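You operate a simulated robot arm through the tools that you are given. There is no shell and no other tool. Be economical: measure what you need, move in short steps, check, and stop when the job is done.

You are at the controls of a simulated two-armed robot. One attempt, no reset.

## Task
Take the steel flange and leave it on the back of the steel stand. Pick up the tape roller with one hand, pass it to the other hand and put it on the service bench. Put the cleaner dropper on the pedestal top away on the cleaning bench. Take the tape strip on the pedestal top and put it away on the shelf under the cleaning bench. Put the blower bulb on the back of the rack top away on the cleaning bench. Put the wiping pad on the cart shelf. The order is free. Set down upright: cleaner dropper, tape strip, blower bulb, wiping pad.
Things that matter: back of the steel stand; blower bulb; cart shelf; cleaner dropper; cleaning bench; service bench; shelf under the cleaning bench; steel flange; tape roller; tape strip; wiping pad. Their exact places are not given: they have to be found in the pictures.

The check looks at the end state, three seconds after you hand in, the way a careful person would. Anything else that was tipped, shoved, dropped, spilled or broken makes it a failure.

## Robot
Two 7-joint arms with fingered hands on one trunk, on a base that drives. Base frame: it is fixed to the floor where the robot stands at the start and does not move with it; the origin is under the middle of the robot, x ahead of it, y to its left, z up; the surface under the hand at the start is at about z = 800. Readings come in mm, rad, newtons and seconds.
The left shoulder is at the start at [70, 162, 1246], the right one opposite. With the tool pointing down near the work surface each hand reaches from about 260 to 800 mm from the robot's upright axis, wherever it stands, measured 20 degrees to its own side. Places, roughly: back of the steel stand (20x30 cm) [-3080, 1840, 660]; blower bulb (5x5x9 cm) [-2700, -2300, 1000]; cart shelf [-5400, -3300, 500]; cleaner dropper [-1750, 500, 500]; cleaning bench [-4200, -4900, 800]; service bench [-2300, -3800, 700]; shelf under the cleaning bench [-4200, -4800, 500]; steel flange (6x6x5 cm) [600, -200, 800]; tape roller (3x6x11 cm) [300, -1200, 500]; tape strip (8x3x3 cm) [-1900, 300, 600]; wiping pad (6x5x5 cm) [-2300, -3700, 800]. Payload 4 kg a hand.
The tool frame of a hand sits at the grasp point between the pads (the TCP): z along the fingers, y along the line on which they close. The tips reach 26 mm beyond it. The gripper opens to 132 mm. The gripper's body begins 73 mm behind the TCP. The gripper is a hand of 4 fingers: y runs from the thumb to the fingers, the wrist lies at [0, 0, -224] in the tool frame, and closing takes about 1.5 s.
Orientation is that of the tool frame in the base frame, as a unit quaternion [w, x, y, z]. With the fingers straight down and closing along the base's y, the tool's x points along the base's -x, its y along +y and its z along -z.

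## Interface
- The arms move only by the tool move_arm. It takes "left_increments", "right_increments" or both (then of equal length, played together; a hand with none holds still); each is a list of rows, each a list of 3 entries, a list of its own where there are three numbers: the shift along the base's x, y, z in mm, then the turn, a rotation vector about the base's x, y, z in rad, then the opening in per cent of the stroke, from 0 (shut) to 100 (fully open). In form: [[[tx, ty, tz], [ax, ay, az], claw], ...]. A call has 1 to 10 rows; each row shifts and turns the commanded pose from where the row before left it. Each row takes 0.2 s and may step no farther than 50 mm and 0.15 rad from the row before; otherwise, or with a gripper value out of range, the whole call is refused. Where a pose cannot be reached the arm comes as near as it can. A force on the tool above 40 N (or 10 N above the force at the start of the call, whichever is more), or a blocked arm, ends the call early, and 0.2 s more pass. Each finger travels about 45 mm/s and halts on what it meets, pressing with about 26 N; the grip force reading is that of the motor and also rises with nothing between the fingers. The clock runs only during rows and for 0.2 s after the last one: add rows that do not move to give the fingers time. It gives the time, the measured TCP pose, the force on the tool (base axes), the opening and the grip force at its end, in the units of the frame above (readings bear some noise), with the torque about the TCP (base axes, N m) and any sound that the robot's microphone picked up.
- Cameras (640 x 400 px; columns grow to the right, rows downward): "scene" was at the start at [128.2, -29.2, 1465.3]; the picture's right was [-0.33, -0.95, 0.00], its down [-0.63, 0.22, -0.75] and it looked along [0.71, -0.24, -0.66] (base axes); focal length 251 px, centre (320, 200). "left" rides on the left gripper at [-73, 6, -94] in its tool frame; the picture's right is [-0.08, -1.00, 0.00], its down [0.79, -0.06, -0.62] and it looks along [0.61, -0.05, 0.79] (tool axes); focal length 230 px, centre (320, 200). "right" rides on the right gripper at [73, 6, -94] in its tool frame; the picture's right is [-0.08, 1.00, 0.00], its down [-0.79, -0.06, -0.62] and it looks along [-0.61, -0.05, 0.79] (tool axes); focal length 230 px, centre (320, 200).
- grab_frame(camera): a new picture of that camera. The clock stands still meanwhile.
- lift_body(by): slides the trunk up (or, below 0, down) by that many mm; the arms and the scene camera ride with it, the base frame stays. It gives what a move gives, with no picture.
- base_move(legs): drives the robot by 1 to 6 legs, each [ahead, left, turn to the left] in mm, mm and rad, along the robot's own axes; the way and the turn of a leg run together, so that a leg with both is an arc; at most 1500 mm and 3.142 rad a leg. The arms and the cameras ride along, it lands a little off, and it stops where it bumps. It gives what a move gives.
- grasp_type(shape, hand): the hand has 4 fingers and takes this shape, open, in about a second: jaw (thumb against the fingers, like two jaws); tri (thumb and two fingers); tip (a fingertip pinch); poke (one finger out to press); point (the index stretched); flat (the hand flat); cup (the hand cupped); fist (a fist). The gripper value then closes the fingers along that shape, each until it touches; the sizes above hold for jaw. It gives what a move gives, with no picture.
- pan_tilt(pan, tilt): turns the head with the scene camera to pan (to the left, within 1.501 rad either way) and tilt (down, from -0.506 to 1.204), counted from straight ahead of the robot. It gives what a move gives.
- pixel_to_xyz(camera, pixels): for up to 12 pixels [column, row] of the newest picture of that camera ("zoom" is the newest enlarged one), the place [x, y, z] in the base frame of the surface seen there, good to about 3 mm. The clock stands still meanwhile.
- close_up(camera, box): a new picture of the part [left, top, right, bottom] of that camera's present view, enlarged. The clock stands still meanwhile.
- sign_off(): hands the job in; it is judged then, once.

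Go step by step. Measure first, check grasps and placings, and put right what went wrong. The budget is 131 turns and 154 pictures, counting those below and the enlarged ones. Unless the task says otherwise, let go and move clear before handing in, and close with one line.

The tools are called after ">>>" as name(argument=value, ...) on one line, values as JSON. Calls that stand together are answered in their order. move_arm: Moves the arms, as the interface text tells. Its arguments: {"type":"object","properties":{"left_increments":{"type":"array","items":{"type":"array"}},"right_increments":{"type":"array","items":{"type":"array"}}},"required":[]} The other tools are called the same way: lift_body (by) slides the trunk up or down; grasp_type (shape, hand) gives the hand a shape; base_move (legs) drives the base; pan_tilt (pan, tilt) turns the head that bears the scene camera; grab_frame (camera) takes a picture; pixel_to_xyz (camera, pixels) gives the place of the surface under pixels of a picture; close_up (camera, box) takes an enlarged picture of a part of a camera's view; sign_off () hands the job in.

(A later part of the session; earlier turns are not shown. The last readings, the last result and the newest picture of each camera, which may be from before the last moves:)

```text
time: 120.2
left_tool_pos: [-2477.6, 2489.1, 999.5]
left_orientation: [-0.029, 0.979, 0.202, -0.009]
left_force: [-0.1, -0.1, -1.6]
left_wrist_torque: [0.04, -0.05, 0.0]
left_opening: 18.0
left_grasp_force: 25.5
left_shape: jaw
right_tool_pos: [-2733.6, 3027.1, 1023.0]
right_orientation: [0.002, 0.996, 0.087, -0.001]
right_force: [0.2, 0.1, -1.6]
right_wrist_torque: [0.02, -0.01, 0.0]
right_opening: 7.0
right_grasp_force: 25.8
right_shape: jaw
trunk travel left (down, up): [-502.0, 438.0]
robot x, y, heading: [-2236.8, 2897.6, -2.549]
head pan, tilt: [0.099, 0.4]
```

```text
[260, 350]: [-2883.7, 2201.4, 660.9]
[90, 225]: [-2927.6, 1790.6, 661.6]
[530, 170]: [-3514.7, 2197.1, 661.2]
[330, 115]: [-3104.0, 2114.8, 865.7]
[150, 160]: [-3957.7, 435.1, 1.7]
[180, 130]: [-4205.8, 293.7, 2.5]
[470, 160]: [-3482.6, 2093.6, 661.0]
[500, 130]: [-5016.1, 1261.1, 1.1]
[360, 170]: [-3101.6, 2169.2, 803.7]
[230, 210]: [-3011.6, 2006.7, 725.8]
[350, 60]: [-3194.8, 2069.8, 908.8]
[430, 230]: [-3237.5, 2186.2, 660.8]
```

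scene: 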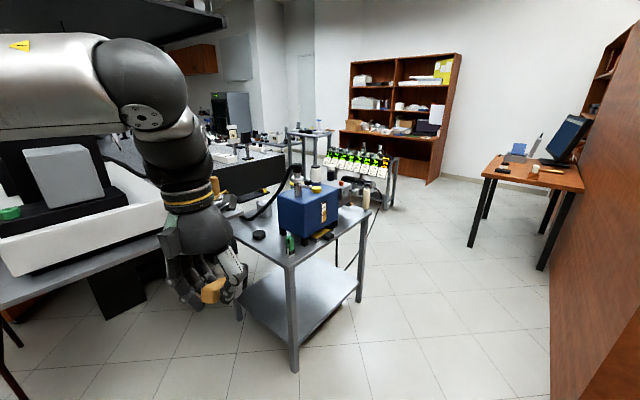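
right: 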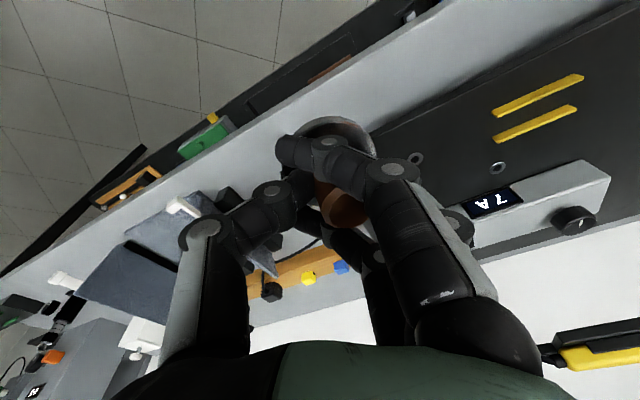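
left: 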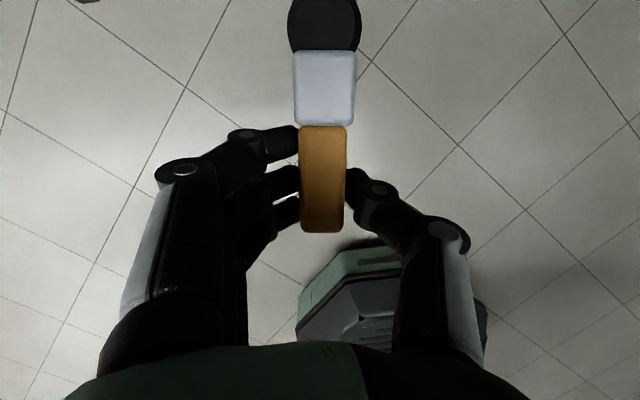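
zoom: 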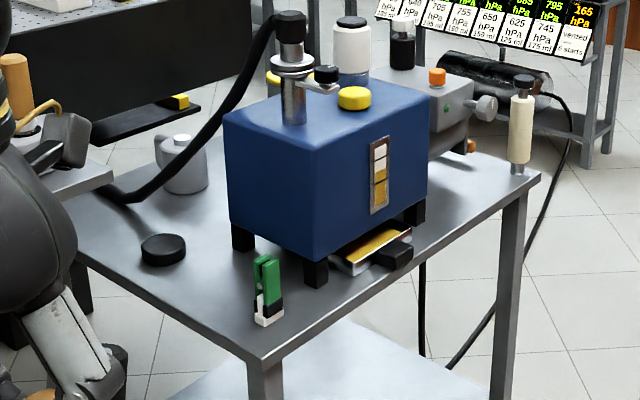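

The region at the back of the stand lies around x -3230…-2930, y 1740…1940. I need to see what is beside and behind it, so I'll measure surrounding points from this view.

>>> grab_frame(camera="left")

>>> grab_frame(camera="right")

>>> pixel_to_xyz(camera="scene", pixels=[[120, 240], [40, 275], [120, 290], [110, 310], [240, 168], [260, 175], [310, 150], [340, 170], [390, 205], [255, 150], [220, 150], [300, 135]])

```text
102 pictures are left
```

left: 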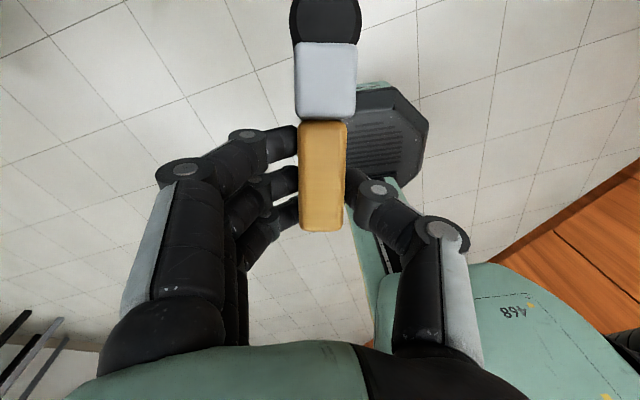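

```text
101 pictures are left
```

right: 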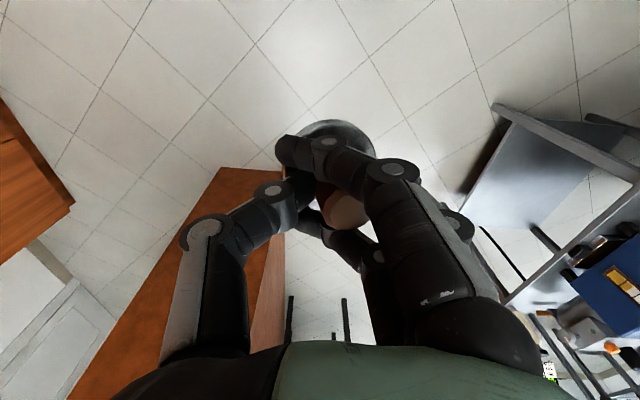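

```text
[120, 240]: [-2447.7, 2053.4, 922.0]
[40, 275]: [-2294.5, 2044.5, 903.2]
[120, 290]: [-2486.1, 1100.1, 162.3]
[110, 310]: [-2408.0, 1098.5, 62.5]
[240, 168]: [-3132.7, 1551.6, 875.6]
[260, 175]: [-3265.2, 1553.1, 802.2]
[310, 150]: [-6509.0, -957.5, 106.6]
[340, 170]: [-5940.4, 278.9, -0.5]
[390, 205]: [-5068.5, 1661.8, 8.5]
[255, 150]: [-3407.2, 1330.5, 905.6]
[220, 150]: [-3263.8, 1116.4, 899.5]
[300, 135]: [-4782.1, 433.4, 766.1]
```

The optical table (y<1553) is right behind the stand and a gray table is on its +x side. So I'll approach from the front corner at about (-2720,2620) facing -y. First I'll tuck and raise the left hand.

>>> move_arm(left_increments=[[[28, 4, 30], [0, 0, 0], 0], [[28, 4, 30], [0, 0, 0], 0], [[28, 4, 30], [0, 0, 0], 0], [[27, 3, 30], [0, 0, 0], 0], [[0, 0, 0], [0, 0, 0], 0]])

>>> base_move(legs=[[500, -40, 0], [0, 0, 0.978]])

>>> pan_tilt(pan=-0.35, tilt=0.75)

>>> grab_frame(camera="scene")

```text
time: 121.5
left_tool_pos: [-2415.6, 2523.3, 1069.4]
left_orientation: [-0.029, 0.979, 0.203, -0.009]
left_force: [0.3, -0.7, -1.4]
left_wrist_torque: [0.01, -0.03, 0.01]
left_opening: 17.9
left_grasp_force: 26.2
left_shape: jaw
left hand out of reach, approached as far as the arm can: row 3, 4
right_tool_pos: [-2735.9, 3027.6, 1023.0]
right_orientation: [0.002, 0.996, 0.087, -0.001]
right_force: [0.5, -0.8, -1.0]
right_wrist_torque: [0.03, -0.01, 0.01]
right_opening: 7.0
right_grasp_force: 26.6
right_shape: jaw
trunk travel left (down, up): [-502.0, 438.0]
robot x, y, heading: [-2242.8, 2893.9, -2.54]
head pan, tilt: [0.099, 0.4]
```

```text
time: 126.9
left_tool_pos: [-2451.1, 2302.2, 1067.9]
left_orientation: [-0.021, 0.766, 0.642, -0.021]
left_force: [-0.8, 0.9, -0.3]
left_wrist_torque: [0.06, 0.0, -0.01]
left_opening: 18.0
left_grasp_force: 26.2
left_shape: jaw
right_tool_pos: [-3047.9, 2312.9, 1022.2]
right_orientation: [0.001, 0.836, 0.549, 0.0]
right_force: [-0.1, -0.5, -1.3]
right_wrist_torque: [-0.01, 0.03, -0.01]
right_opening: 7.0
right_grasp_force: 25.4
right_shape: jaw
trunk travel left (down, up): [-502.0, 438.0]
robot x, y, heading: [-2665.1, 2655.4, -1.555]
head pan, tilt: [0.099, 0.4]
```

```text
time: 127.8
left_tool_pos: [-2449.3, 2302.8, 1069.0]
left_orientation: [-0.021, 0.766, 0.642, -0.022]
left_force: [-0.4, 1.0, -1.1]
left_wrist_torque: [0.06, -0.04, 0.01]
left_opening: 18.1
left_grasp_force: 25.7
left_shape: jaw
right_tool_pos: [-3049.8, 2312.8, 1023.4]
right_orientation: [0.002, 0.836, 0.548, 0.0]
right_force: [-0.1, -0.9, -1.3]
right_wrist_torque: [0.03, 0.0, 0.0]
right_opening: 7.1
right_grasp_force: 26.2
right_shape: jaw
trunk travel left (down, up): [-502.0, 438.0]
robot x, y, heading: [-2666.1, 2659.7, -1.557]
head pan, tilt: [-0.351, 0.75]
```

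```text
100 pictures are left
```

scene: 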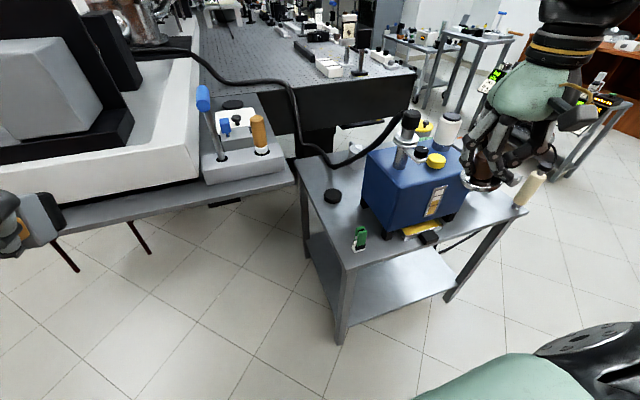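

>>> close_up(camera="scene", box=[280, 95, 472, 215])

>>> pixel_to_xyz(camera="zoom", pixels=[[60, 230], [120, 270], [170, 335], [210, 260], [230, 225], [270, 195], [100, 200], [165, 210], [140, 240], [300, 190], [190, 290], [60, 300]])

>>> pixel_to_xyz(camera="scene", pixels=[[290, 182], [305, 160], [315, 195], [355, 150], [343, 268], [332, 196], [240, 178], [205, 100]])

```text
3.33 times, centred on (376, 155) of scene
```

zoom: 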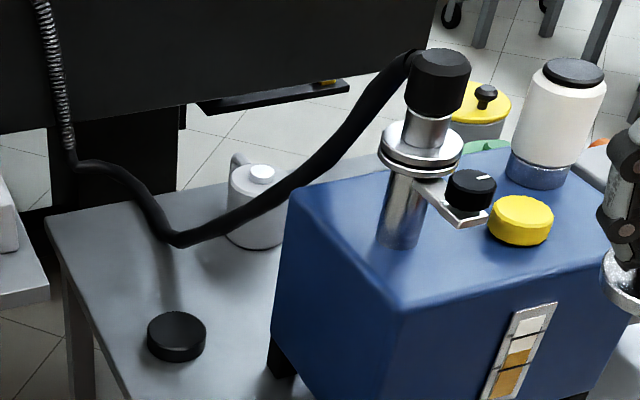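

```text
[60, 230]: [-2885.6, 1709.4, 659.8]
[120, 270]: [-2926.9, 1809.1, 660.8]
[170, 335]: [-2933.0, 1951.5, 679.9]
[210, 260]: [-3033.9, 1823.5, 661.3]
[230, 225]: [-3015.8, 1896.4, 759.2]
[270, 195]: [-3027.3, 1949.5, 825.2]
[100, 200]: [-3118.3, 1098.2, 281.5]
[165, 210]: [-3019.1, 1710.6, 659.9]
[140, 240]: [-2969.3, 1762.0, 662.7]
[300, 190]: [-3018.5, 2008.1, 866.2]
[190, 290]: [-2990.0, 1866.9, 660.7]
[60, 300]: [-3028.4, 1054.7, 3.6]
```

```text
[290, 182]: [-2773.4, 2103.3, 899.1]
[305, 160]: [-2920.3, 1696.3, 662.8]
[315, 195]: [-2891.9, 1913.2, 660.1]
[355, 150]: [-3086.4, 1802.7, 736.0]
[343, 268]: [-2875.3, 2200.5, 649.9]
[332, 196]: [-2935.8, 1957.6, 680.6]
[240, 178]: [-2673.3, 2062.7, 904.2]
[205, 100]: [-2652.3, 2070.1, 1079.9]
```

The free spot at the back is around (-3000,1848), between the jug and the black puck, but a hose passes overhead. I'll measure the hose path.

>>> pixel_to_xyz(camera="zoom", pixels=[[60, 140], [100, 166], [135, 190], [155, 215], [178, 240], [205, 232], [235, 214], [265, 200], [295, 180], [330, 145], [370, 95], [400, 62]])

>>> pixel_to_xyz(camera="zoom", pixels=[[260, 175], [240, 160], [260, 240], [232, 200], [284, 190], [280, 370], [250, 270], [180, 345], [205, 335], [290, 240], [175, 320], [430, 70]])

```text
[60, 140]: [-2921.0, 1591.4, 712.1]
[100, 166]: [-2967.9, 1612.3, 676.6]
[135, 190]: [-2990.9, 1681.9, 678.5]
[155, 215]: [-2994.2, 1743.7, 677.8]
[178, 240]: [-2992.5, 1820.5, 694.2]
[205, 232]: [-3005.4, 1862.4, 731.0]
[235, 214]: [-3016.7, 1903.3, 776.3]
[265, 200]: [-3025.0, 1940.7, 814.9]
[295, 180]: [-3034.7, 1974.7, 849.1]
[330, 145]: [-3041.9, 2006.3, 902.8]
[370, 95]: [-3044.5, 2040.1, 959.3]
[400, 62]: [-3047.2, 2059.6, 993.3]
```

```text
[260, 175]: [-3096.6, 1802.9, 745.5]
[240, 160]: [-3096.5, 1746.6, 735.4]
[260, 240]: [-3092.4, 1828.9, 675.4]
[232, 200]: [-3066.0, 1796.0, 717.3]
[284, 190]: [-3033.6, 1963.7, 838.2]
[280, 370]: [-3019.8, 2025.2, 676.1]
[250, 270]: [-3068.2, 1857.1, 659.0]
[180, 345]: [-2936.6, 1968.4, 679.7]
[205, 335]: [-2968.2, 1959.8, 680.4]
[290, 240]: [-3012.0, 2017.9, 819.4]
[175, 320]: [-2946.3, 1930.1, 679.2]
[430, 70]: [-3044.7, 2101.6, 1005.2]
```

The hose lies along x≈-2992, so the choice of spot matters. I'll raise the trunk for a top view of the whole back area.

>>> lift_body(by=400)

>>> pan_tilt(pan=-0.45, tilt=0.85)

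>>> close_up(camera="scene", box=[200, 60, 424, 200])

```text
time: 131.6
left_tool_pos: [-2451.2, 2302.3, 1469.0]
left_orientation: [-0.021, 0.766, 0.642, -0.022]
left_force: [0.4, 0.6, -1.1]
left_wrist_torque: [0.06, -0.01, 0.0]
left_opening: 18.3
left_grasp_force: 26.2
left_shape: jaw
right_tool_pos: [-3048.0, 2312.5, 1423.7]
right_orientation: [0.001, 0.836, 0.549, 0.0]
right_force: [-1.4, -0.7, -1.7]
right_wrist_torque: [0.05, 0.01, 0.04]
right_opening: 7.0
right_grasp_force: 25.3
right_shape: jaw
trunk travel left (down, up): [-902.0, 38.0]
robot x, y, heading: [-2664.8, 2650.8, -1.552]
head pan, tilt: [-0.351, 0.75]
```

```text
time: 132.3
left_tool_pos: [-2451.6, 2301.4, 1469.0]
left_orientation: [-0.022, 0.766, 0.642, -0.021]
left_force: [0.0, 0.0, -1.0]
left_wrist_torque: [0.06, 0.04, 0.01]
left_opening: 18.0
left_grasp_force: 25.6
left_shape: jaw
right_tool_pos: [-3049.5, 2312.5, 1423.8]
right_orientation: [0.002, 0.836, 0.549, 0.0]
right_force: [0.1, 0.9, -1.7]
right_wrist_torque: [0.02, 0.0, 0.03]
right_opening: 6.7
right_grasp_force: 25.7
right_shape: jaw
trunk travel left (down, up): [-902.0, 38.0]
robot x, y, heading: [-2660.5, 2653.5, -1.557]
head pan, tilt: [-0.45, 0.85]
```

```text
2.86 times, centred on (312, 130) of scene
```

zoom: 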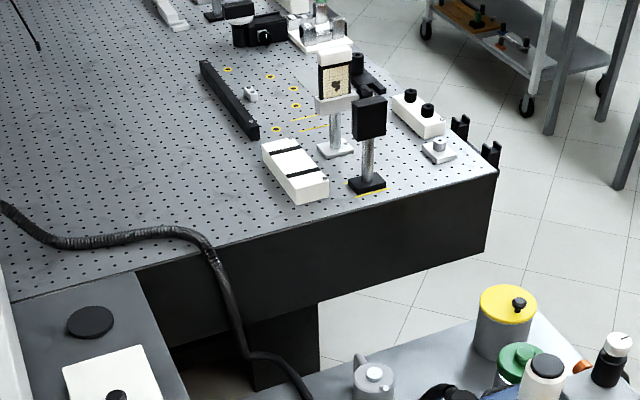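

>>> close_up(camera="scene", box=[270, 140, 462, 260])

>>> pixel_to_xyz(camera="zoom", pixels=[[205, 90], [300, 130], [300, 90], [260, 150], [320, 60], [220, 150], [180, 110], [390, 40], [420, 150], [330, 100], [290, 60], [510, 110]])

```text
3.33 times, centred on (366, 200) of scene
```

zoom: 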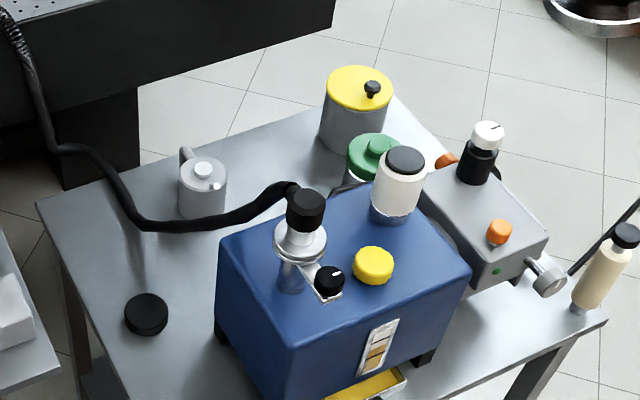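

```text
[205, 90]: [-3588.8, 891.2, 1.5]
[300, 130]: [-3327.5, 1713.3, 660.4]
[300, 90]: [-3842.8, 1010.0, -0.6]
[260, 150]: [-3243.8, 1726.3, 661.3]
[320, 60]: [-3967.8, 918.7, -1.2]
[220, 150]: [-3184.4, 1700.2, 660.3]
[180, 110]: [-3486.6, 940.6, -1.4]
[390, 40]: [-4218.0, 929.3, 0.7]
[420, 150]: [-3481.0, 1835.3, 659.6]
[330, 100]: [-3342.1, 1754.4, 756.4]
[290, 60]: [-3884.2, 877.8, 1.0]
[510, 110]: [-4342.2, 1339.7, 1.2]
```

Now it's clear: there's a free spot at the back between the jug (-3090,1800) and the yellow-lid can (-3360,1760), around (-3168,1850). It is best reached from the far -x/back corner. I'll check the route to the right.

>>> pan_tilt(pan=-1.3, tilt=0.55)

>>> grab_frame(camera="scene")

>>> pixel_to_xyz(camera="scene", pixels=[[100, 200], [200, 200], [300, 200], [400, 200], [500, 200], [300, 120], [400, 130], [500, 120], [250, 90], [420, 260], [560, 250], [350, 100]])

```text
time: 133.4
left_tool_pos: [-2450.5, 2302.4, 1468.6]
left_orientation: [-0.02, 0.767, 0.641, -0.021]
left_force: [0.4, -0.4, -2.1]
left_wrist_torque: [0.04, -0.02, -0.03]
left_opening: 17.9
left_grasp_force: 26.0
left_shape: jaw
right_tool_pos: [-3048.8, 2312.4, 1422.7]
right_orientation: [0.002, 0.836, 0.548, 0.001]
right_force: [0.1, -0.6, -2.4]
right_wrist_torque: [0.03, 0.03, 0.01]
right_opening: 6.9
right_grasp_force: 25.4
right_shape: jaw
trunk travel left (down, up): [-902.0, 38.0]
robot x, y, heading: [-2664.8, 2652.6, -1.556]
head pan, tilt: [-1.3, 0.55]
```

```text
96 pictures are left
```

scene: 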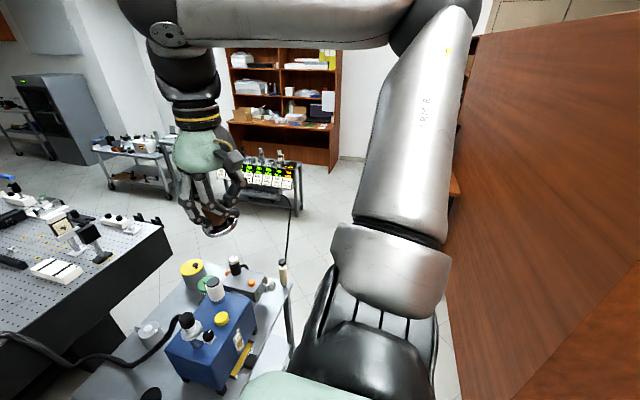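

```text
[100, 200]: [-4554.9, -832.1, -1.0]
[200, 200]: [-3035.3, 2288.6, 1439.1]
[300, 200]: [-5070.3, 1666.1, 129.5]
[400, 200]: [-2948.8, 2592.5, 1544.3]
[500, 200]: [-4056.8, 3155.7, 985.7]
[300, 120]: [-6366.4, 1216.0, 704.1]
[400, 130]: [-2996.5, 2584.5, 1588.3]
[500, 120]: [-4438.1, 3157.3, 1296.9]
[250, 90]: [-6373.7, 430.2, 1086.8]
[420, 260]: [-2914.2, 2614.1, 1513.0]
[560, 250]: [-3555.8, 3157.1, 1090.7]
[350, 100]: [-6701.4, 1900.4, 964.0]
```

>>> close_up(camera="scene", box=[180, 140, 340, 240])

>>> pixel_to_xyz(camera="zoom", pixels=[[437, 310], [436, 350], [437, 380], [435, 290], [470, 270], [340, 260], [250, 100], [480, 110], [420, 360], [450, 200], [300, 190], [150, 170]])

```text
4.00 times, centred on (260, 190) of scene
```

zoom: 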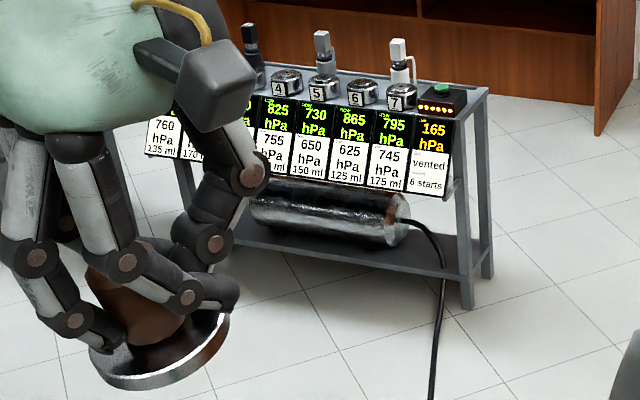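

```text
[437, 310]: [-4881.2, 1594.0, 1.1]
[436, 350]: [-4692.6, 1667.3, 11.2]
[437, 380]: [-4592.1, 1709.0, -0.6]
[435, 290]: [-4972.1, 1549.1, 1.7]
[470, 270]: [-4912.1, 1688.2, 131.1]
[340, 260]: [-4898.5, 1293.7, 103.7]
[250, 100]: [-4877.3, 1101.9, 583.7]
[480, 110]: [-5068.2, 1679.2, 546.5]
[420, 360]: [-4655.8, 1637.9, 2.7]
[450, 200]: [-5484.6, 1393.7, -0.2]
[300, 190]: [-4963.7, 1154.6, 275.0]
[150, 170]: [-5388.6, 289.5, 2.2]
```

The far side has a floor cable running to the stand, so I'd rather not cross it. Left of the hose there is room: a flange centred at (-2955,1865) sits inside the back zone and clear of the hose. I'll drive 170 mm closer, raise the left hand clear of the gray table's boxes and lower the trunk.

>>> move_arm(left_increments=[[[0, 0, 45], [0, 0, 0], 0], [[0, 0, 45], [0, 0, 0], 0], [[0, 0, 45], [0, 0, 0], 0], [[0, 0, 0], [0, 0, 0], 0]])

>>> base_move(legs=[[170, 0, -0.015]])

>>> lift_body(by=-290)

>>> pan_tilt(pan=-0.3, tilt=0.75)

>>> grab_frame(camera="scene")

```text
time: 134.4
left_tool_pos: [-2500.3, 2262.5, 1522.8]
left_orientation: [-0.022, 0.766, 0.642, -0.021]
left_force: [-0.1, 0.1, -1.5]
left_wrist_torque: [0.04, -0.01, -0.03]
left_opening: 18.2
left_grasp_force: 26.0
left_shape: jaw
left hand out of reach, approached as far as the arm can: row 1, 2, 3
right_tool_pos: [-3048.7, 2313.7, 1423.4]
right_orientation: [0.002, 0.837, 0.548, 0.0]
right_force: [0.5, 0.1, -1.2]
right_wrist_torque: [0.03, 0.0, -0.02]
right_opening: 6.8
right_grasp_force: 26.1
right_shape: jaw
trunk travel left (down, up): [-902.0, 38.0]
robot x, y, heading: [-2663.9, 2655.2, -1.559]
head pan, tilt: [-1.3, 0.55]
```

```text
time: 135.9
left_tool_pos: [-2504.4, 2096.0, 1524.3]
left_orientation: [-0.02, 0.77, 0.637, -0.023]
left_force: [-0.5, -0.2, -1.2]
left_wrist_torque: [0.0, -0.02, -0.02]
left_opening: 17.9
left_grasp_force: 25.4
left_shape: jaw
right_tool_pos: [-3051.2, 2152.0, 1424.8]
right_orientation: [0.005, 0.84, 0.543, -0.001]
right_force: [0.3, 0.4, -0.9]
right_wrist_torque: [-0.04, 0.02, 0.0]
right_opening: 6.9
right_grasp_force: 26.3
right_shape: jaw
trunk travel left (down, up): [-902.0, 38.0]
robot x, y, heading: [-2663.5, 2482.6, -1.57]
head pan, tilt: [-1.3, 0.55]
```

```text
time: 138.8
left_tool_pos: [-2505.4, 2090.5, 1232.8]
left_orientation: [-0.021, 0.77, 0.637, -0.022]
left_force: [0.5, 0.6, -0.7]
left_wrist_torque: [0.02, -0.03, 0.02]
left_opening: 18.1
left_grasp_force: 25.9
left_shape: jaw
right_tool_pos: [-3051.5, 2148.0, 1132.9]
right_orientation: [0.002, 0.839, 0.543, 0.0]
right_force: [-0.2, -0.5, -2.1]
right_wrist_torque: [-0.01, 0.02, 0.0]
right_opening: 6.8
right_grasp_force: 26.0
right_shape: jaw
trunk travel left (down, up): [-612.0, 328.0]
robot x, y, heading: [-2662.5, 2485.3, -1.572]
head pan, tilt: [-1.3, 0.55]
```

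```text
time: 140.1
left_tool_pos: [-2504.6, 2090.9, 1233.5]
left_orientation: [-0.021, 0.77, 0.637, -0.022]
left_force: [0.2, -0.6, -1.8]
left_wrist_torque: [0.05, -0.03, 0.0]
left_opening: 18.0
left_grasp_force: 25.8
left_shape: jaw
right_tool_pos: [-3051.7, 2148.0, 1133.1]
right_orientation: [0.002, 0.84, 0.543, 0.0]
right_force: [-0.4, 0.2, -1.9]
right_wrist_torque: [-0.01, -0.03, -0.02]
right_opening: 7.0
right_grasp_force: 26.1
right_shape: jaw
trunk travel left (down, up): [-612.0, 328.0]
robot x, y, heading: [-2663.2, 2484.7, -1.571]
head pan, tilt: [-0.3, 0.75]
```

```text
94 pictures are left
```

scene: 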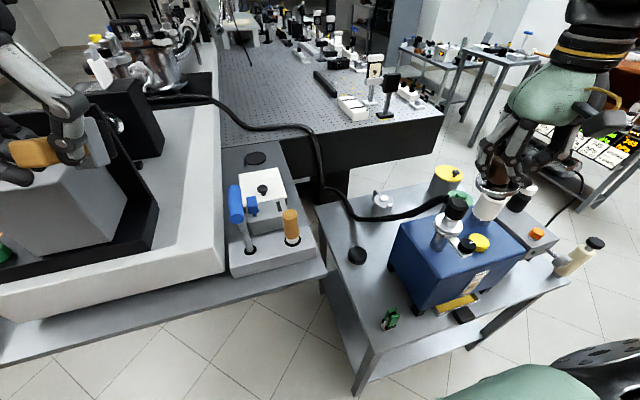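

Clear view. I'll move the right hand forward over the back-left of the stand, with a slight forward tilt.

>>> move_arm(right_increments=[[[14, -40, 0], [-0.02, 0, 0], 0], [[14, -40, 0], [-0.02, 0, 0], 0], [[14, -40, 0], [-0.02, 0, 0], 0], [[14, -40, 0], [-0.02, 0, 0], 0], [[14, -40, 0], [-0.02, 0, 0], 0], [[13, -40, 0], [-0.02, 0, 0], 0], [[13, -40, 0], [-0.02, 0, 0], 0], [[0, 0, 0], [0, 0, 0], 0]])

>>> grab_frame(camera="scene")

```text
time: 141.9
left_tool_pos: [-2504.8, 2092.1, 1234.2]
left_orientation: [-0.021, 0.77, 0.637, -0.023]
left_force: [0.4, 0.3, -1.5]
left_wrist_torque: [0.01, -0.02, 0.0]
left_opening: 18.3
left_grasp_force: 26.6
left_shape: jaw
right_tool_pos: [-2966.6, 1893.8, 1108.1]
right_orientation: [0.065, 0.837, 0.542, -0.038]
right_force: [-0.1, -0.3, -1.7]
right_wrist_torque: [0.01, 0.07, -0.02]
right_opening: 6.8
right_grasp_force: 25.9
right_shape: jaw
right hand out of reach, approached as far as the arm can: row 6, 7
trunk travel left (down, up): [-612.0, 328.0]
robot x, y, heading: [-2666.0, 2483.8, -1.57]
head pan, tilt: [-0.3, 0.75]
```

```text
93 pictures are left
```

scene: 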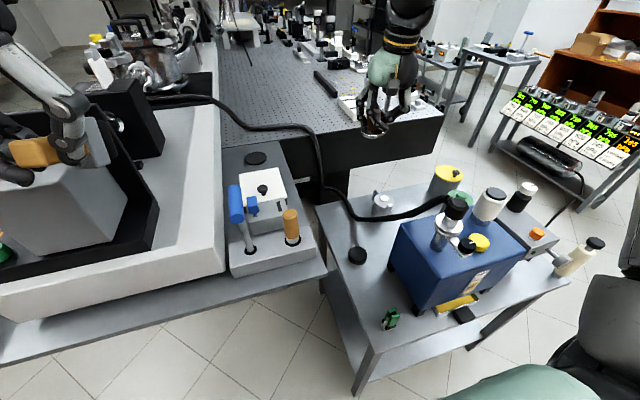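

I'll descend while watching, keeping x≈-2955, and check the gray box height under the left hand.

>>> pixel_to_xyz(camera="scene", pixels=[[80, 190], [120, 105], [30, 155], [235, 200]])

>>> move_arm(right_increments=[[[4, 0, -45], [0, 0, 0], 0], [[4, 0, -45], [0, 0, 0], 0], [[4, -5, -45], [0, 0, 0], 0], [[0, -8, -45], [0, 0, 0], 0], [[0, -8, -45], [0, 0, 0], 0], [[0, -8, -45], [0, 0, 0], 0], [[0, 0, 0], [0, 0, 0], 0]])

>>> grab_frame(camera="scene")

>>> grab_frame(camera="right")

```text
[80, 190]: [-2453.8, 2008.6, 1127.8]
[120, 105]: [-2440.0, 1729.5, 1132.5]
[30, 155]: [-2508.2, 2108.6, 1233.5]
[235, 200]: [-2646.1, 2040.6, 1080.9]
```

```text
time: 143.5
left_tool_pos: [-2504.6, 2091.0, 1233.9]
left_orientation: [-0.022, 0.77, 0.637, -0.022]
left_force: [0.4, 0.5, -0.8]
left_wrist_torque: [-0.01, 0.0, -0.02]
left_opening: 18.1
left_grasp_force: 25.6
left_shape: jaw
right_tool_pos: [-2957.5, 1868.6, 837.8]
right_orientation: [0.061, 0.837, 0.542, -0.038]
right_force: [-0.9, -0.4, -1.2]
right_wrist_torque: [0.05, 0.02, 0.0]
right_opening: 7.0
right_grasp_force: 25.9
right_shape: jaw
trunk travel left (down, up): [-612.0, 328.0]
robot x, y, heading: [-2661.1, 2488.7, -1.57]
head pan, tilt: [-0.3, 0.75]
```

```text
92 pictures are left
```

scene: 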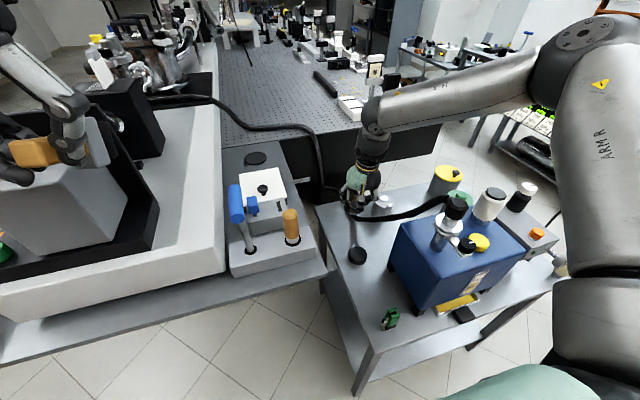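

```text
91 pictures are left
```

right: 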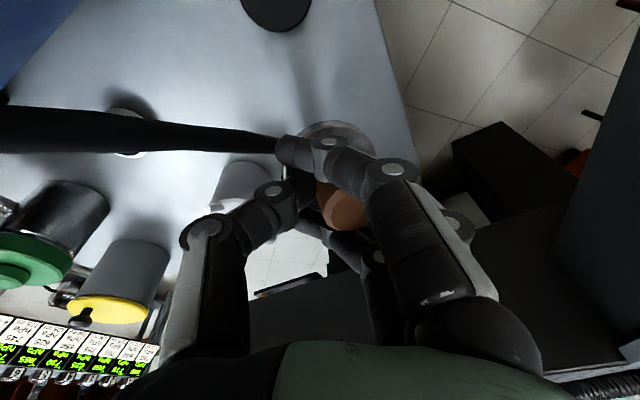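

Reach is fine, but the thumb would meet the hose on the way down. I'll yaw the hand -0.8 so the closing line runs along the hose, and centre at (-2950,1862).

>>> move_arm(right_increments=[[[2, -1, 0], [0, 0, -0.134], 0], [[2, -1, 0], [0, 0, -0.134], 0], [[2, -1, 0], [0, 0, -0.134], 0], [[1, -1, 0], [0, 0, -0.134], 0], [[0, -1, 0], [0, 0, -0.134], 0], [[0, -1, 0], [0, 0, -0.13], 0], [[0, 0, 0], [0, 0, 0], 0]])

>>> grab_frame(camera="right")

```text
time: 145.1
left_tool_pos: [-2504.2, 2091.4, 1232.9]
left_orientation: [-0.022, 0.771, 0.636, -0.023]
left_force: [-0.9, 0.1, -0.2]
left_wrist_torque: [0.07, -0.04, -0.01]
left_opening: 18.0
left_grasp_force: 26.0
left_shape: jaw
right_tool_pos: [-2955.1, 1869.7, 842.9]
right_orientation: [0.043, 0.982, 0.173, -0.057]
right_force: [-0.5, 0.2, -1.4]
right_wrist_torque: [0.03, -0.03, -0.01]
right_opening: 6.6
right_grasp_force: 25.7
right_shape: jaw
right hand out of reach, approached as far as the arm can: row 5, 6
trunk travel left (down, up): [-612.0, 328.0]
robot x, y, heading: [-2663.7, 2484.9, -1.573]
head pan, tilt: [-0.3, 0.75]
```

```text
90 pictures are left
```

right: 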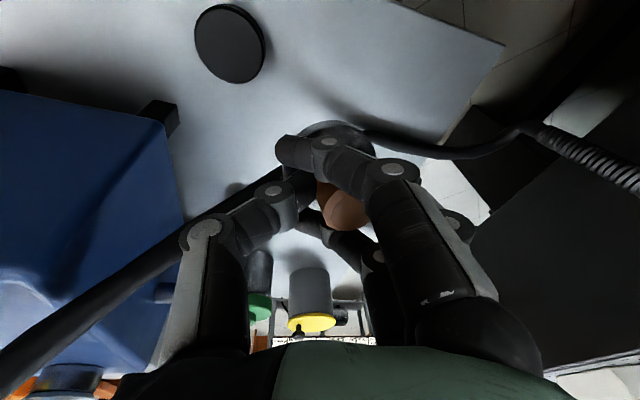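

The closing line now runs along the hose. I'll descend toward the surface in small steps.

>>> move_arm(right_increments=[[[3, 0, -30], [0, 0, 0], 0], [[3, 0, -30], [0, 0, 0], 0], [[2, 0, -30], [0, 0, 0], 0], [[0, 0, 0], [0, 0, 0], 0]])

>>> grab_frame(camera="right")

>>> close_up(camera="scene", box=[300, 110, 460, 210])

```text
time: 146.1
left_tool_pos: [-2504.7, 2090.3, 1234.0]
left_orientation: [-0.021, 0.771, 0.637, -0.021]
left_force: [0.2, 0.3, -1.1]
left_wrist_torque: [0.08, 0.02, 0.01]
left_opening: 18.1
left_grasp_force: 26.3
left_shape: jaw
right_tool_pos: [-2969.9, 1900.2, 774.9]
right_orientation: [0.042, 0.982, 0.173, -0.058]
right_force: [0.1, 0.4, -2.1]
right_wrist_torque: [0.01, 0.04, 0.02]
right_opening: 6.9
right_grasp_force: 26.1
right_shape: jaw
right hand out of reach, approached as far as the arm can: row 1, 2, 3
trunk travel left (down, up): [-612.0, 328.0]
robot x, y, heading: [-2661.9, 2482.7, -1.574]
head pan, tilt: [-0.3, 0.75]
```

```text
89 pictures are left
```

right: 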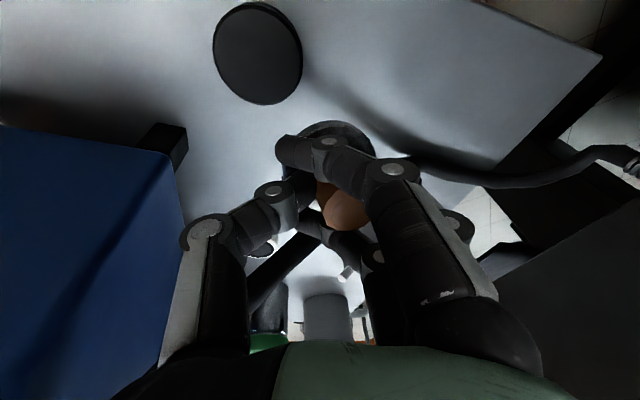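

```text
4.00 times, centred on (380, 160) of scene
```

zoom: 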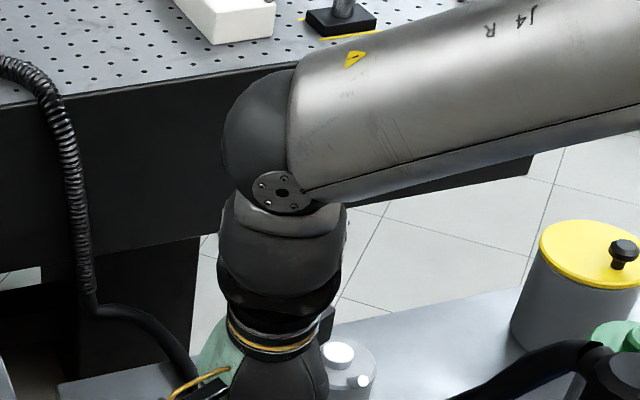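

The arm is at its vertical limit and drifted toward the hose. I'll move back up, add forward tilt, lower the trunk 45 mm (the left hand still clears the box at 1128) and retry.

>>> move_arm(right_increments=[[[8, 0, 10], [0, 0, 0], 0], [[8, 0, 10], [-0.08, 0, 0], 0], [[4, -10, 5], [-0.08, 0, 0], 0], [[2, -10, 0], [-0.04, 0, 0], 0], [[0, -10, 0], [0, 0, 0], 0], [[0, 0, 0], [0, 0, 0], 0]])

>>> lift_body(by=-45)

```text
time: 147.5
left_tool_pos: [-2504.0, 2090.9, 1234.7]
left_orientation: [-0.022, 0.77, 0.637, -0.022]
left_force: [-0.6, -0.1, -1.8]
left_wrist_torque: [0.06, -0.02, 0.01]
left_opening: 18.1
left_grasp_force: 26.0
left_shape: jaw
right_tool_pos: [-2948.0, 1870.7, 800.3]
right_orientation: [0.139, 0.973, 0.167, -0.076]
right_force: [-0.4, 0.9, -1.8]
right_wrist_torque: [0.02, -0.01, 0.03]
right_opening: 7.0
right_grasp_force: 25.9
right_shape: jaw
trunk travel left (down, up): [-612.0, 328.0]
robot x, y, heading: [-2664.2, 2487.7, -1.569]
head pan, tilt: [-0.3, 0.75]
```

```text
time: 148.4
left_tool_pos: [-2505.5, 2092.4, 1187.3]
left_orientation: [-0.021, 0.77, 0.637, -0.022]
left_force: [-0.2, -0.1, -1.7]
left_wrist_torque: [0.07, -0.01, 0.02]
left_opening: 18.1
left_grasp_force: 26.3
left_shape: jaw
right_tool_pos: [-2946.6, 1871.6, 754.0]
right_orientation: [0.139, 0.973, 0.167, -0.076]
right_force: [-0.2, -0.9, -1.9]
right_wrist_torque: [0.01, 0.0, 0.02]
right_opening: 7.1
right_grasp_force: 26.3
right_shape: jaw
trunk travel left (down, up): [-567.0, 373.0]
robot x, y, heading: [-2662.9, 2485.1, -1.565]
head pan, tilt: [-0.3, 0.75]
```

Good position at (-2947,1872,754). I'll descend until the flange touches at about z 709.

>>> move_arm(right_increments=[[[0, 0, -14], [0, 0, 0], 0], [[0, 0, -12], [0, 0, 0], 0], [[0, 0, -10], [0, 0, 0], 0], [[0, 0, 0], [0, 0, 0], 0]])

>>> grab_frame(camera="right")

>>> close_up(camera="scene", box=[290, 130, 450, 230])

```text
time: 149.4
left_tool_pos: [-2505.0, 2090.9, 1188.2]
left_orientation: [-0.021, 0.77, 0.637, -0.022]
left_force: [0.3, -0.6, -1.2]
left_wrist_torque: [0.05, -0.06, 0.01]
left_opening: 18.0
left_grasp_force: 25.4
left_shape: jaw
right_tool_pos: [-2951.1, 1877.1, 724.0]
right_orientation: [0.141, 0.973, 0.167, -0.074]
right_force: [-0.5, 1.0, -1.6]
right_wrist_torque: [0.05, 0.03, 0.01]
right_opening: 6.7
right_grasp_force: 26.1
right_shape: jaw
right hand out of reach, approached as far as the arm can: row 2, 3
trunk travel left (down, up): [-567.0, 373.0]
robot x, y, heading: [-2665.4, 2484.9, -1.568]
head pan, tilt: [-0.3, 0.75]
```

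```text
87 pictures are left
```

right: 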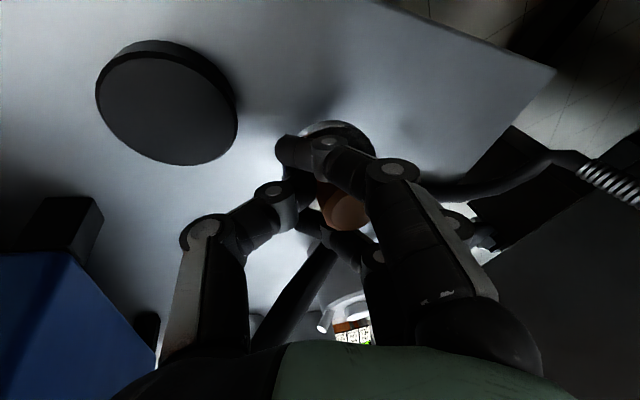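

```text
4.00 times, centred on (370, 180) of scene
```

zoom: 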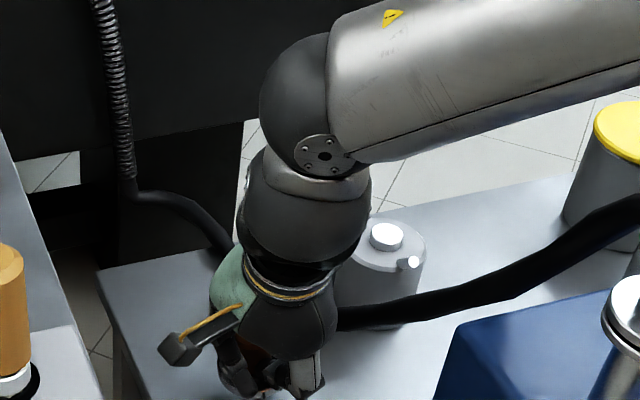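

Another 13 mm to go. I'll lower with the trunk.

>>> lift_body(by=-12)

>>> move_arm(right_increments=[[[0, 0, -2], [0, 0, 0], 0], [[0, 0, 0], [0, 0, 0], 0]])

```text
time: 150.0
left_tool_pos: [-2504.3, 2092.0, 1176.1]
left_orientation: [-0.022, 0.771, 0.637, -0.023]
left_force: [0.0, 1.8, -1.6]
left_wrist_torque: [0.06, -0.03, 0.0]
left_opening: 18.2
left_grasp_force: 26.0
left_shape: jaw
right_tool_pos: [-2951.0, 1875.5, 712.7]
right_orientation: [0.14, 0.973, 0.166, -0.074]
right_force: [0.3, -0.6, -0.9]
right_wrist_torque: [0.06, -0.01, 0.0]
right_opening: 6.8
right_grasp_force: 25.7
right_shape: jaw
trunk travel left (down, up): [-555.0, 385.0]
robot x, y, heading: [-2661.2, 2484.4, -1.566]
head pan, tilt: [-0.3, 0.75]
```

```text
time: 150.6
left_tool_pos: [-2506.0, 2090.9, 1175.4]
left_orientation: [-0.021, 0.77, 0.637, -0.023]
left_force: [-0.1, 0.7, -0.7]
left_wrist_torque: [0.07, -0.01, -0.01]
left_opening: 18.1
left_grasp_force: 26.2
left_shape: jaw
right_tool_pos: [-2952.9, 1877.8, 712.0]
right_orientation: [0.14, 0.973, 0.167, -0.074]
right_force: [0.9, -0.5, -1.4]
right_wrist_torque: [0.04, 0.04, 0.01]
right_opening: 6.7
right_grasp_force: 25.7
right_shape: jaw
trunk travel left (down, up): [-555.0, 385.0]
robot x, y, heading: [-2666.0, 2485.0, -1.571]
head pan, tilt: [-0.3, 0.75]
```

>>> lift_body(by=-5)

>>> close_up(camera="right", box=[240, 90, 440, 250])

```text
time: 151.1
left_tool_pos: [-2506.2, 2091.6, 1171.0]
left_orientation: [-0.021, 0.77, 0.637, -0.023]
left_force: [0.3, 0.5, -1.1]
left_wrist_torque: [0.05, -0.03, 0.02]
left_opening: 18.0
left_grasp_force: 26.1
left_shape: jaw
right_tool_pos: [-2952.7, 1876.9, 706.8]
right_orientation: [0.14, 0.973, 0.166, -0.074]
right_force: [-0.4, -0.6, -1.6]
right_wrist_torque: [0.06, -0.01, 0.06]
right_opening: 6.8
right_grasp_force: 26.0
right_shape: jaw
trunk travel left (down, up): [-550.0, 390.0]
robot x, y, heading: [-2658.3, 2484.5, -1.57]
head pan, tilt: [-0.3, 0.75]
```

```text
2.50 times, centred on (340, 170) of right
```

zoom: 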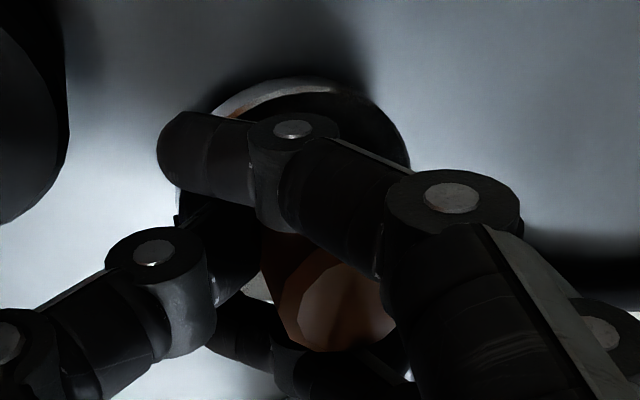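

>>> lift_body(by=-4)

>>> close_up(camera="scene", box=[0, 90, 160, 230])

```text
time: 151.6
left_tool_pos: [-2505.1, 2091.2, 1167.9]
left_orientation: [-0.022, 0.77, 0.637, -0.022]
left_force: [0.4, -0.5, -1.0]
left_wrist_torque: [0.06, 0.01, -0.02]
left_opening: 18.1
left_grasp_force: 25.4
left_shape: jaw
right_tool_pos: [-2951.0, 1875.6, 702.4]
right_orientation: [0.141, 0.973, 0.168, -0.075]
right_force: [0.5, 0.3, -1.2]
right_wrist_torque: [-0.04, 0.01, 0.02]
right_opening: 7.1
right_grasp_force: 26.2
right_shape: jaw
trunk travel left (down, up): [-546.0, 394.0]
robot x, y, heading: [-2663.9, 2484.5, -1.567]
head pan, tilt: [-0.3, 0.75]
```

```text
2.86 times, centred on (80, 160) of scene
```

zoom: 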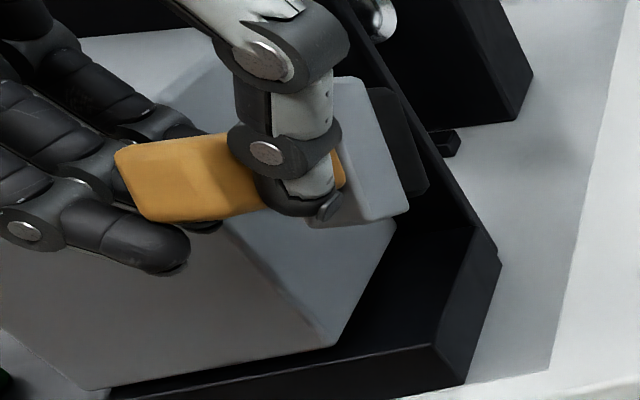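

The roller is close to the gray box, so I'll stop using the trunk. I'll lift the left hand slightly and lower the right with the arm.

>>> move_arm(left_increments=[[[0, 5, 5], [0, 0, 0], 0], [[0, 5, 5], [0, 0, 0], 0], [[0, 0, 5], [0, 0, 0], 0], [[0, 0, 0], [0, 0, 0], 0]], right_increments=[[[0, 0, -2], [0, 0, 0], 0], [[0, 0, -2], [0, 0, 0], 0], [[0, 0, -2], [0, 0, 0], 0], [[0, 0, 0], [0, 0, 0], 0]])

```text
time: 152.6
left_tool_pos: [-2512.1, 2095.1, 1168.6]
left_orientation: [-0.022, 0.77, 0.637, -0.023]
left_force: [0.7, -0.2, -1.7]
left_wrist_torque: [0.06, 0.0, -0.02]
left_opening: 18.1
left_grasp_force: 26.0
left_shape: jaw
left hand out of reach, approached as far as the arm can: row 1, 2, 3
right_tool_pos: [-2953.1, 1878.1, 700.4]
right_orientation: [0.142, 0.973, 0.167, -0.073]
right_force: [-1.2, -0.5, 3.2]
right_wrist_torque: [-0.04, -0.07, -0.05]
right_opening: 6.8
right_grasp_force: 25.6
right_shape: jaw
right hand out of reach, approached as far as the arm can: row 3
trunk travel left (down, up): [-546.0, 394.0]
robot x, y, heading: [-2662.8, 2483.8, -1.566]
head pan, tilt: [-0.3, 0.75]
```

Contact is felt (+3 N). I'll release with a moderate opening.

>>> move_arm(right_increments=[[[0, 0, 0], [0, 0, 0], 15], [[0, 0, 0], [0, 0, 0], 30], [[0, 0, 0], [0, 0, 0], 40], [[0, 0, 0], [0, 0, 0], 45], [[0, 0, 0], [0, 0, 0], 45], [[0, 0, 0], [0, 0, 0], 45]])

>>> grab_frame(camera="right")

```text
time: 154.0
left_tool_pos: [-2512.2, 2096.1, 1169.6]
left_orientation: [-0.022, 0.77, 0.637, -0.022]
left_force: [-0.7, 0.5, -0.9]
left_wrist_torque: [0.04, 0.01, 0.0]
left_opening: 18.3
left_grasp_force: 26.3
left_shape: jaw
right_tool_pos: [-2952.3, 1880.1, 699.0]
right_orientation: [0.141, 0.973, 0.166, -0.073]
right_force: [0.6, 0.1, 0.6]
right_wrist_torque: [-0.01, -0.03, 0.02]
right_opening: 58.9
right_grasp_force: 0.0
right_shape: jaw
trunk travel left (down, up): [-546.0, 394.0]
robot x, y, heading: [-2660.4, 2483.5, -1.572]
head pan, tilt: [-0.3, 0.75]
```

```text
83 pictures are left
```

right: 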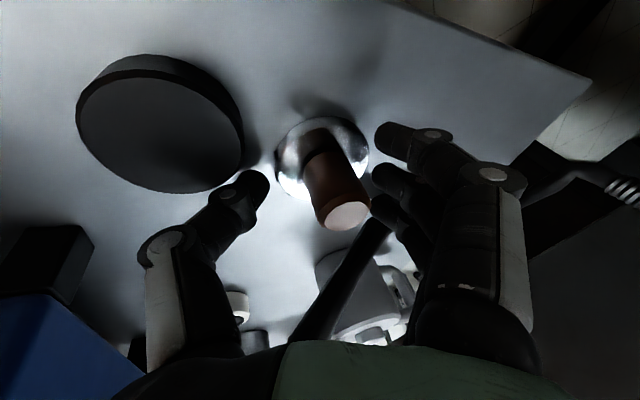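

The flange stands flat. I'll measure its place, open a bit more and retreat along the tool axis.

>>> pixel_to_xyz(camera="right", pixels=[[345, 217], [290, 170], [350, 130], [325, 165], [160, 130], [360, 265]])

>>> move_arm(right_increments=[[[1, 3, 9], [0, 0, 0], 52], [[2, 6, 19], [0, 0, 0], 52], [[3, 9, 28], [0, 0, 0], 52], [[4, 12, 38], [0, 0, 0], 52], [[4, 12, 38], [0, 0, 0], 52], [[4, 12, 45], [0, 0, 0], 52], [[0, 10, 45], [0, 0, 0], 52], [[0, 10, 45], [0, 0, 0], 52]])

>>> close_up(camera="scene", box=[290, 130, 450, 230])

```text
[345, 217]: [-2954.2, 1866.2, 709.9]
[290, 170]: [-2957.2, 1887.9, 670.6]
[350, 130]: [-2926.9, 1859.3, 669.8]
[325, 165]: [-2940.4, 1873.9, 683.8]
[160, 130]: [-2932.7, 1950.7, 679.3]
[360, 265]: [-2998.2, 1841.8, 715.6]
```

```text
time: 155.8
left_tool_pos: [-2511.7, 2096.8, 1168.5]
left_orientation: [-0.021, 0.77, 0.637, -0.023]
left_force: [0.3, 0.1, -0.9]
left_wrist_torque: [0.01, -0.01, 0.0]
left_opening: 18.0
left_grasp_force: 25.4
left_shape: jaw
right_tool_pos: [-2934.0, 1955.8, 967.5]
right_orientation: [0.14, 0.973, 0.166, -0.074]
right_force: [-0.5, -0.5, -0.1]
right_wrist_torque: [-0.01, 0.04, -0.01]
right_opening: 67.9
right_grasp_force: 0.0
right_shape: jaw
trunk travel left (down, up): [-546.0, 394.0]
robot x, y, heading: [-2662.6, 2484.3, -1.571]
head pan, tilt: [-0.3, 0.75]
```

```text
4.00 times, centred on (370, 180) of scene
```

zoom: 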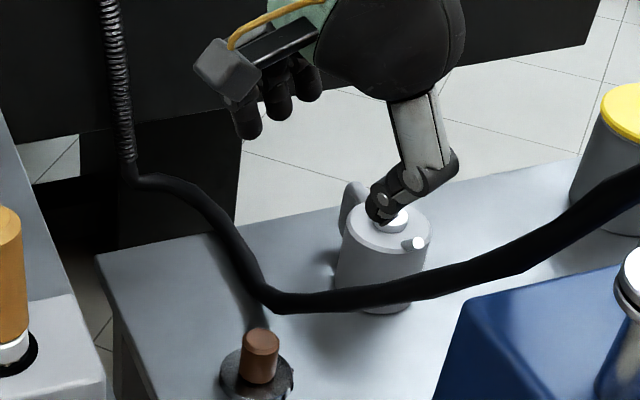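

The flange stands at (-2951,1868) on the stand's back. I'll raise the trunk, back away into open floor, and prepare the handover.

>>> lift_body(by=200)

>>> base_move(legs=[[-250, 0, 0], [0, 1150, 0], [0, 0, 1.0]])

>>> pan_tilt(pan=0, tilt=0.7)

>>> grab_frame(camera="scene")

```text
time: 158.0
left_tool_pos: [-2512.3, 2095.6, 1368.9]
left_orientation: [-0.021, 0.77, 0.637, -0.022]
left_force: [0.1, 0.1, -1.6]
left_wrist_torque: [0.07, -0.04, -0.01]
left_opening: 18.0
left_grasp_force: 25.8
left_shape: jaw
right_tool_pos: [-2933.8, 1952.6, 1165.0]
right_orientation: [0.141, 0.973, 0.166, -0.075]
right_force: [0.3, 0.3, 0.3]
right_wrist_torque: [-0.02, -0.02, -0.03]
right_opening: 67.8
right_grasp_force: 0.0
right_shape: jaw
trunk travel left (down, up): [-746.0, 194.0]
robot x, y, heading: [-2662.9, 2486.1, -1.571]
head pan, tilt: [-0.3, 0.75]
```

```text
time: 167.9
left_tool_pos: [-1100.5, 2671.8, 1368.7]
left_orientation: [-0.008, 0.36, 0.933, -0.03]
left_force: [-0.4, 0.5, -0.8]
left_wrist_torque: [0.02, 0.04, -0.03]
left_opening: 17.9
left_grasp_force: 26.2
left_shape: jaw
right_tool_pos: [-1199.5, 2235.8, 1166.1]
right_orientation: [0.159, 0.767, 0.622, 0.004]
right_force: [-0.3, 0.1, 0.6]
right_wrist_torque: [-0.03, 0.0, -0.01]
right_opening: 67.7
right_grasp_force: 0.0
right_shape: jaw
trunk travel left (down, up): [-746.0, 194.0]
robot x, y, heading: [-1514.6, 2745.6, -0.549]
head pan, tilt: [-0.3, 0.75]
```

```text
time: 168.7
left_tool_pos: [-1101.6, 2672.3, 1368.9]
left_orientation: [-0.008, 0.359, 0.933, -0.03]
left_force: [-0.1, 0.2, -1.4]
left_wrist_torque: [0.05, 0.05, -0.03]
left_opening: 18.1
left_grasp_force: 25.7
left_shape: jaw
right_tool_pos: [-1197.9, 2237.5, 1165.8]
right_orientation: [0.158, 0.767, 0.622, 0.004]
right_force: [0.1, -0.6, -0.3]
right_wrist_torque: [-0.01, 0.0, -0.02]
right_opening: 67.8
right_grasp_force: 0.0
right_shape: jaw
trunk travel left (down, up): [-746.0, 194.0]
robot x, y, heading: [-1511.1, 2752.5, -0.547]
head pan, tilt: [0.0, 0.7]
```

```text
81 pictures are left
```

scene: 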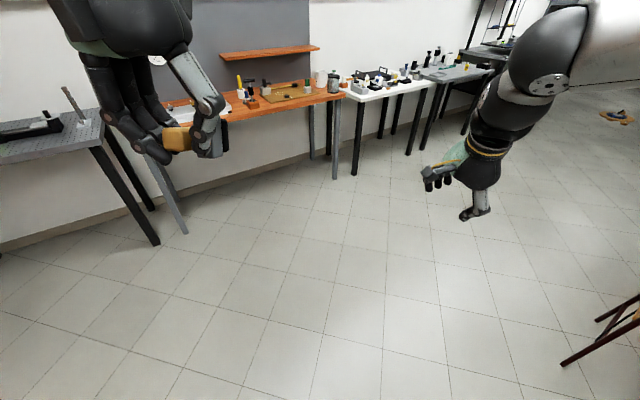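

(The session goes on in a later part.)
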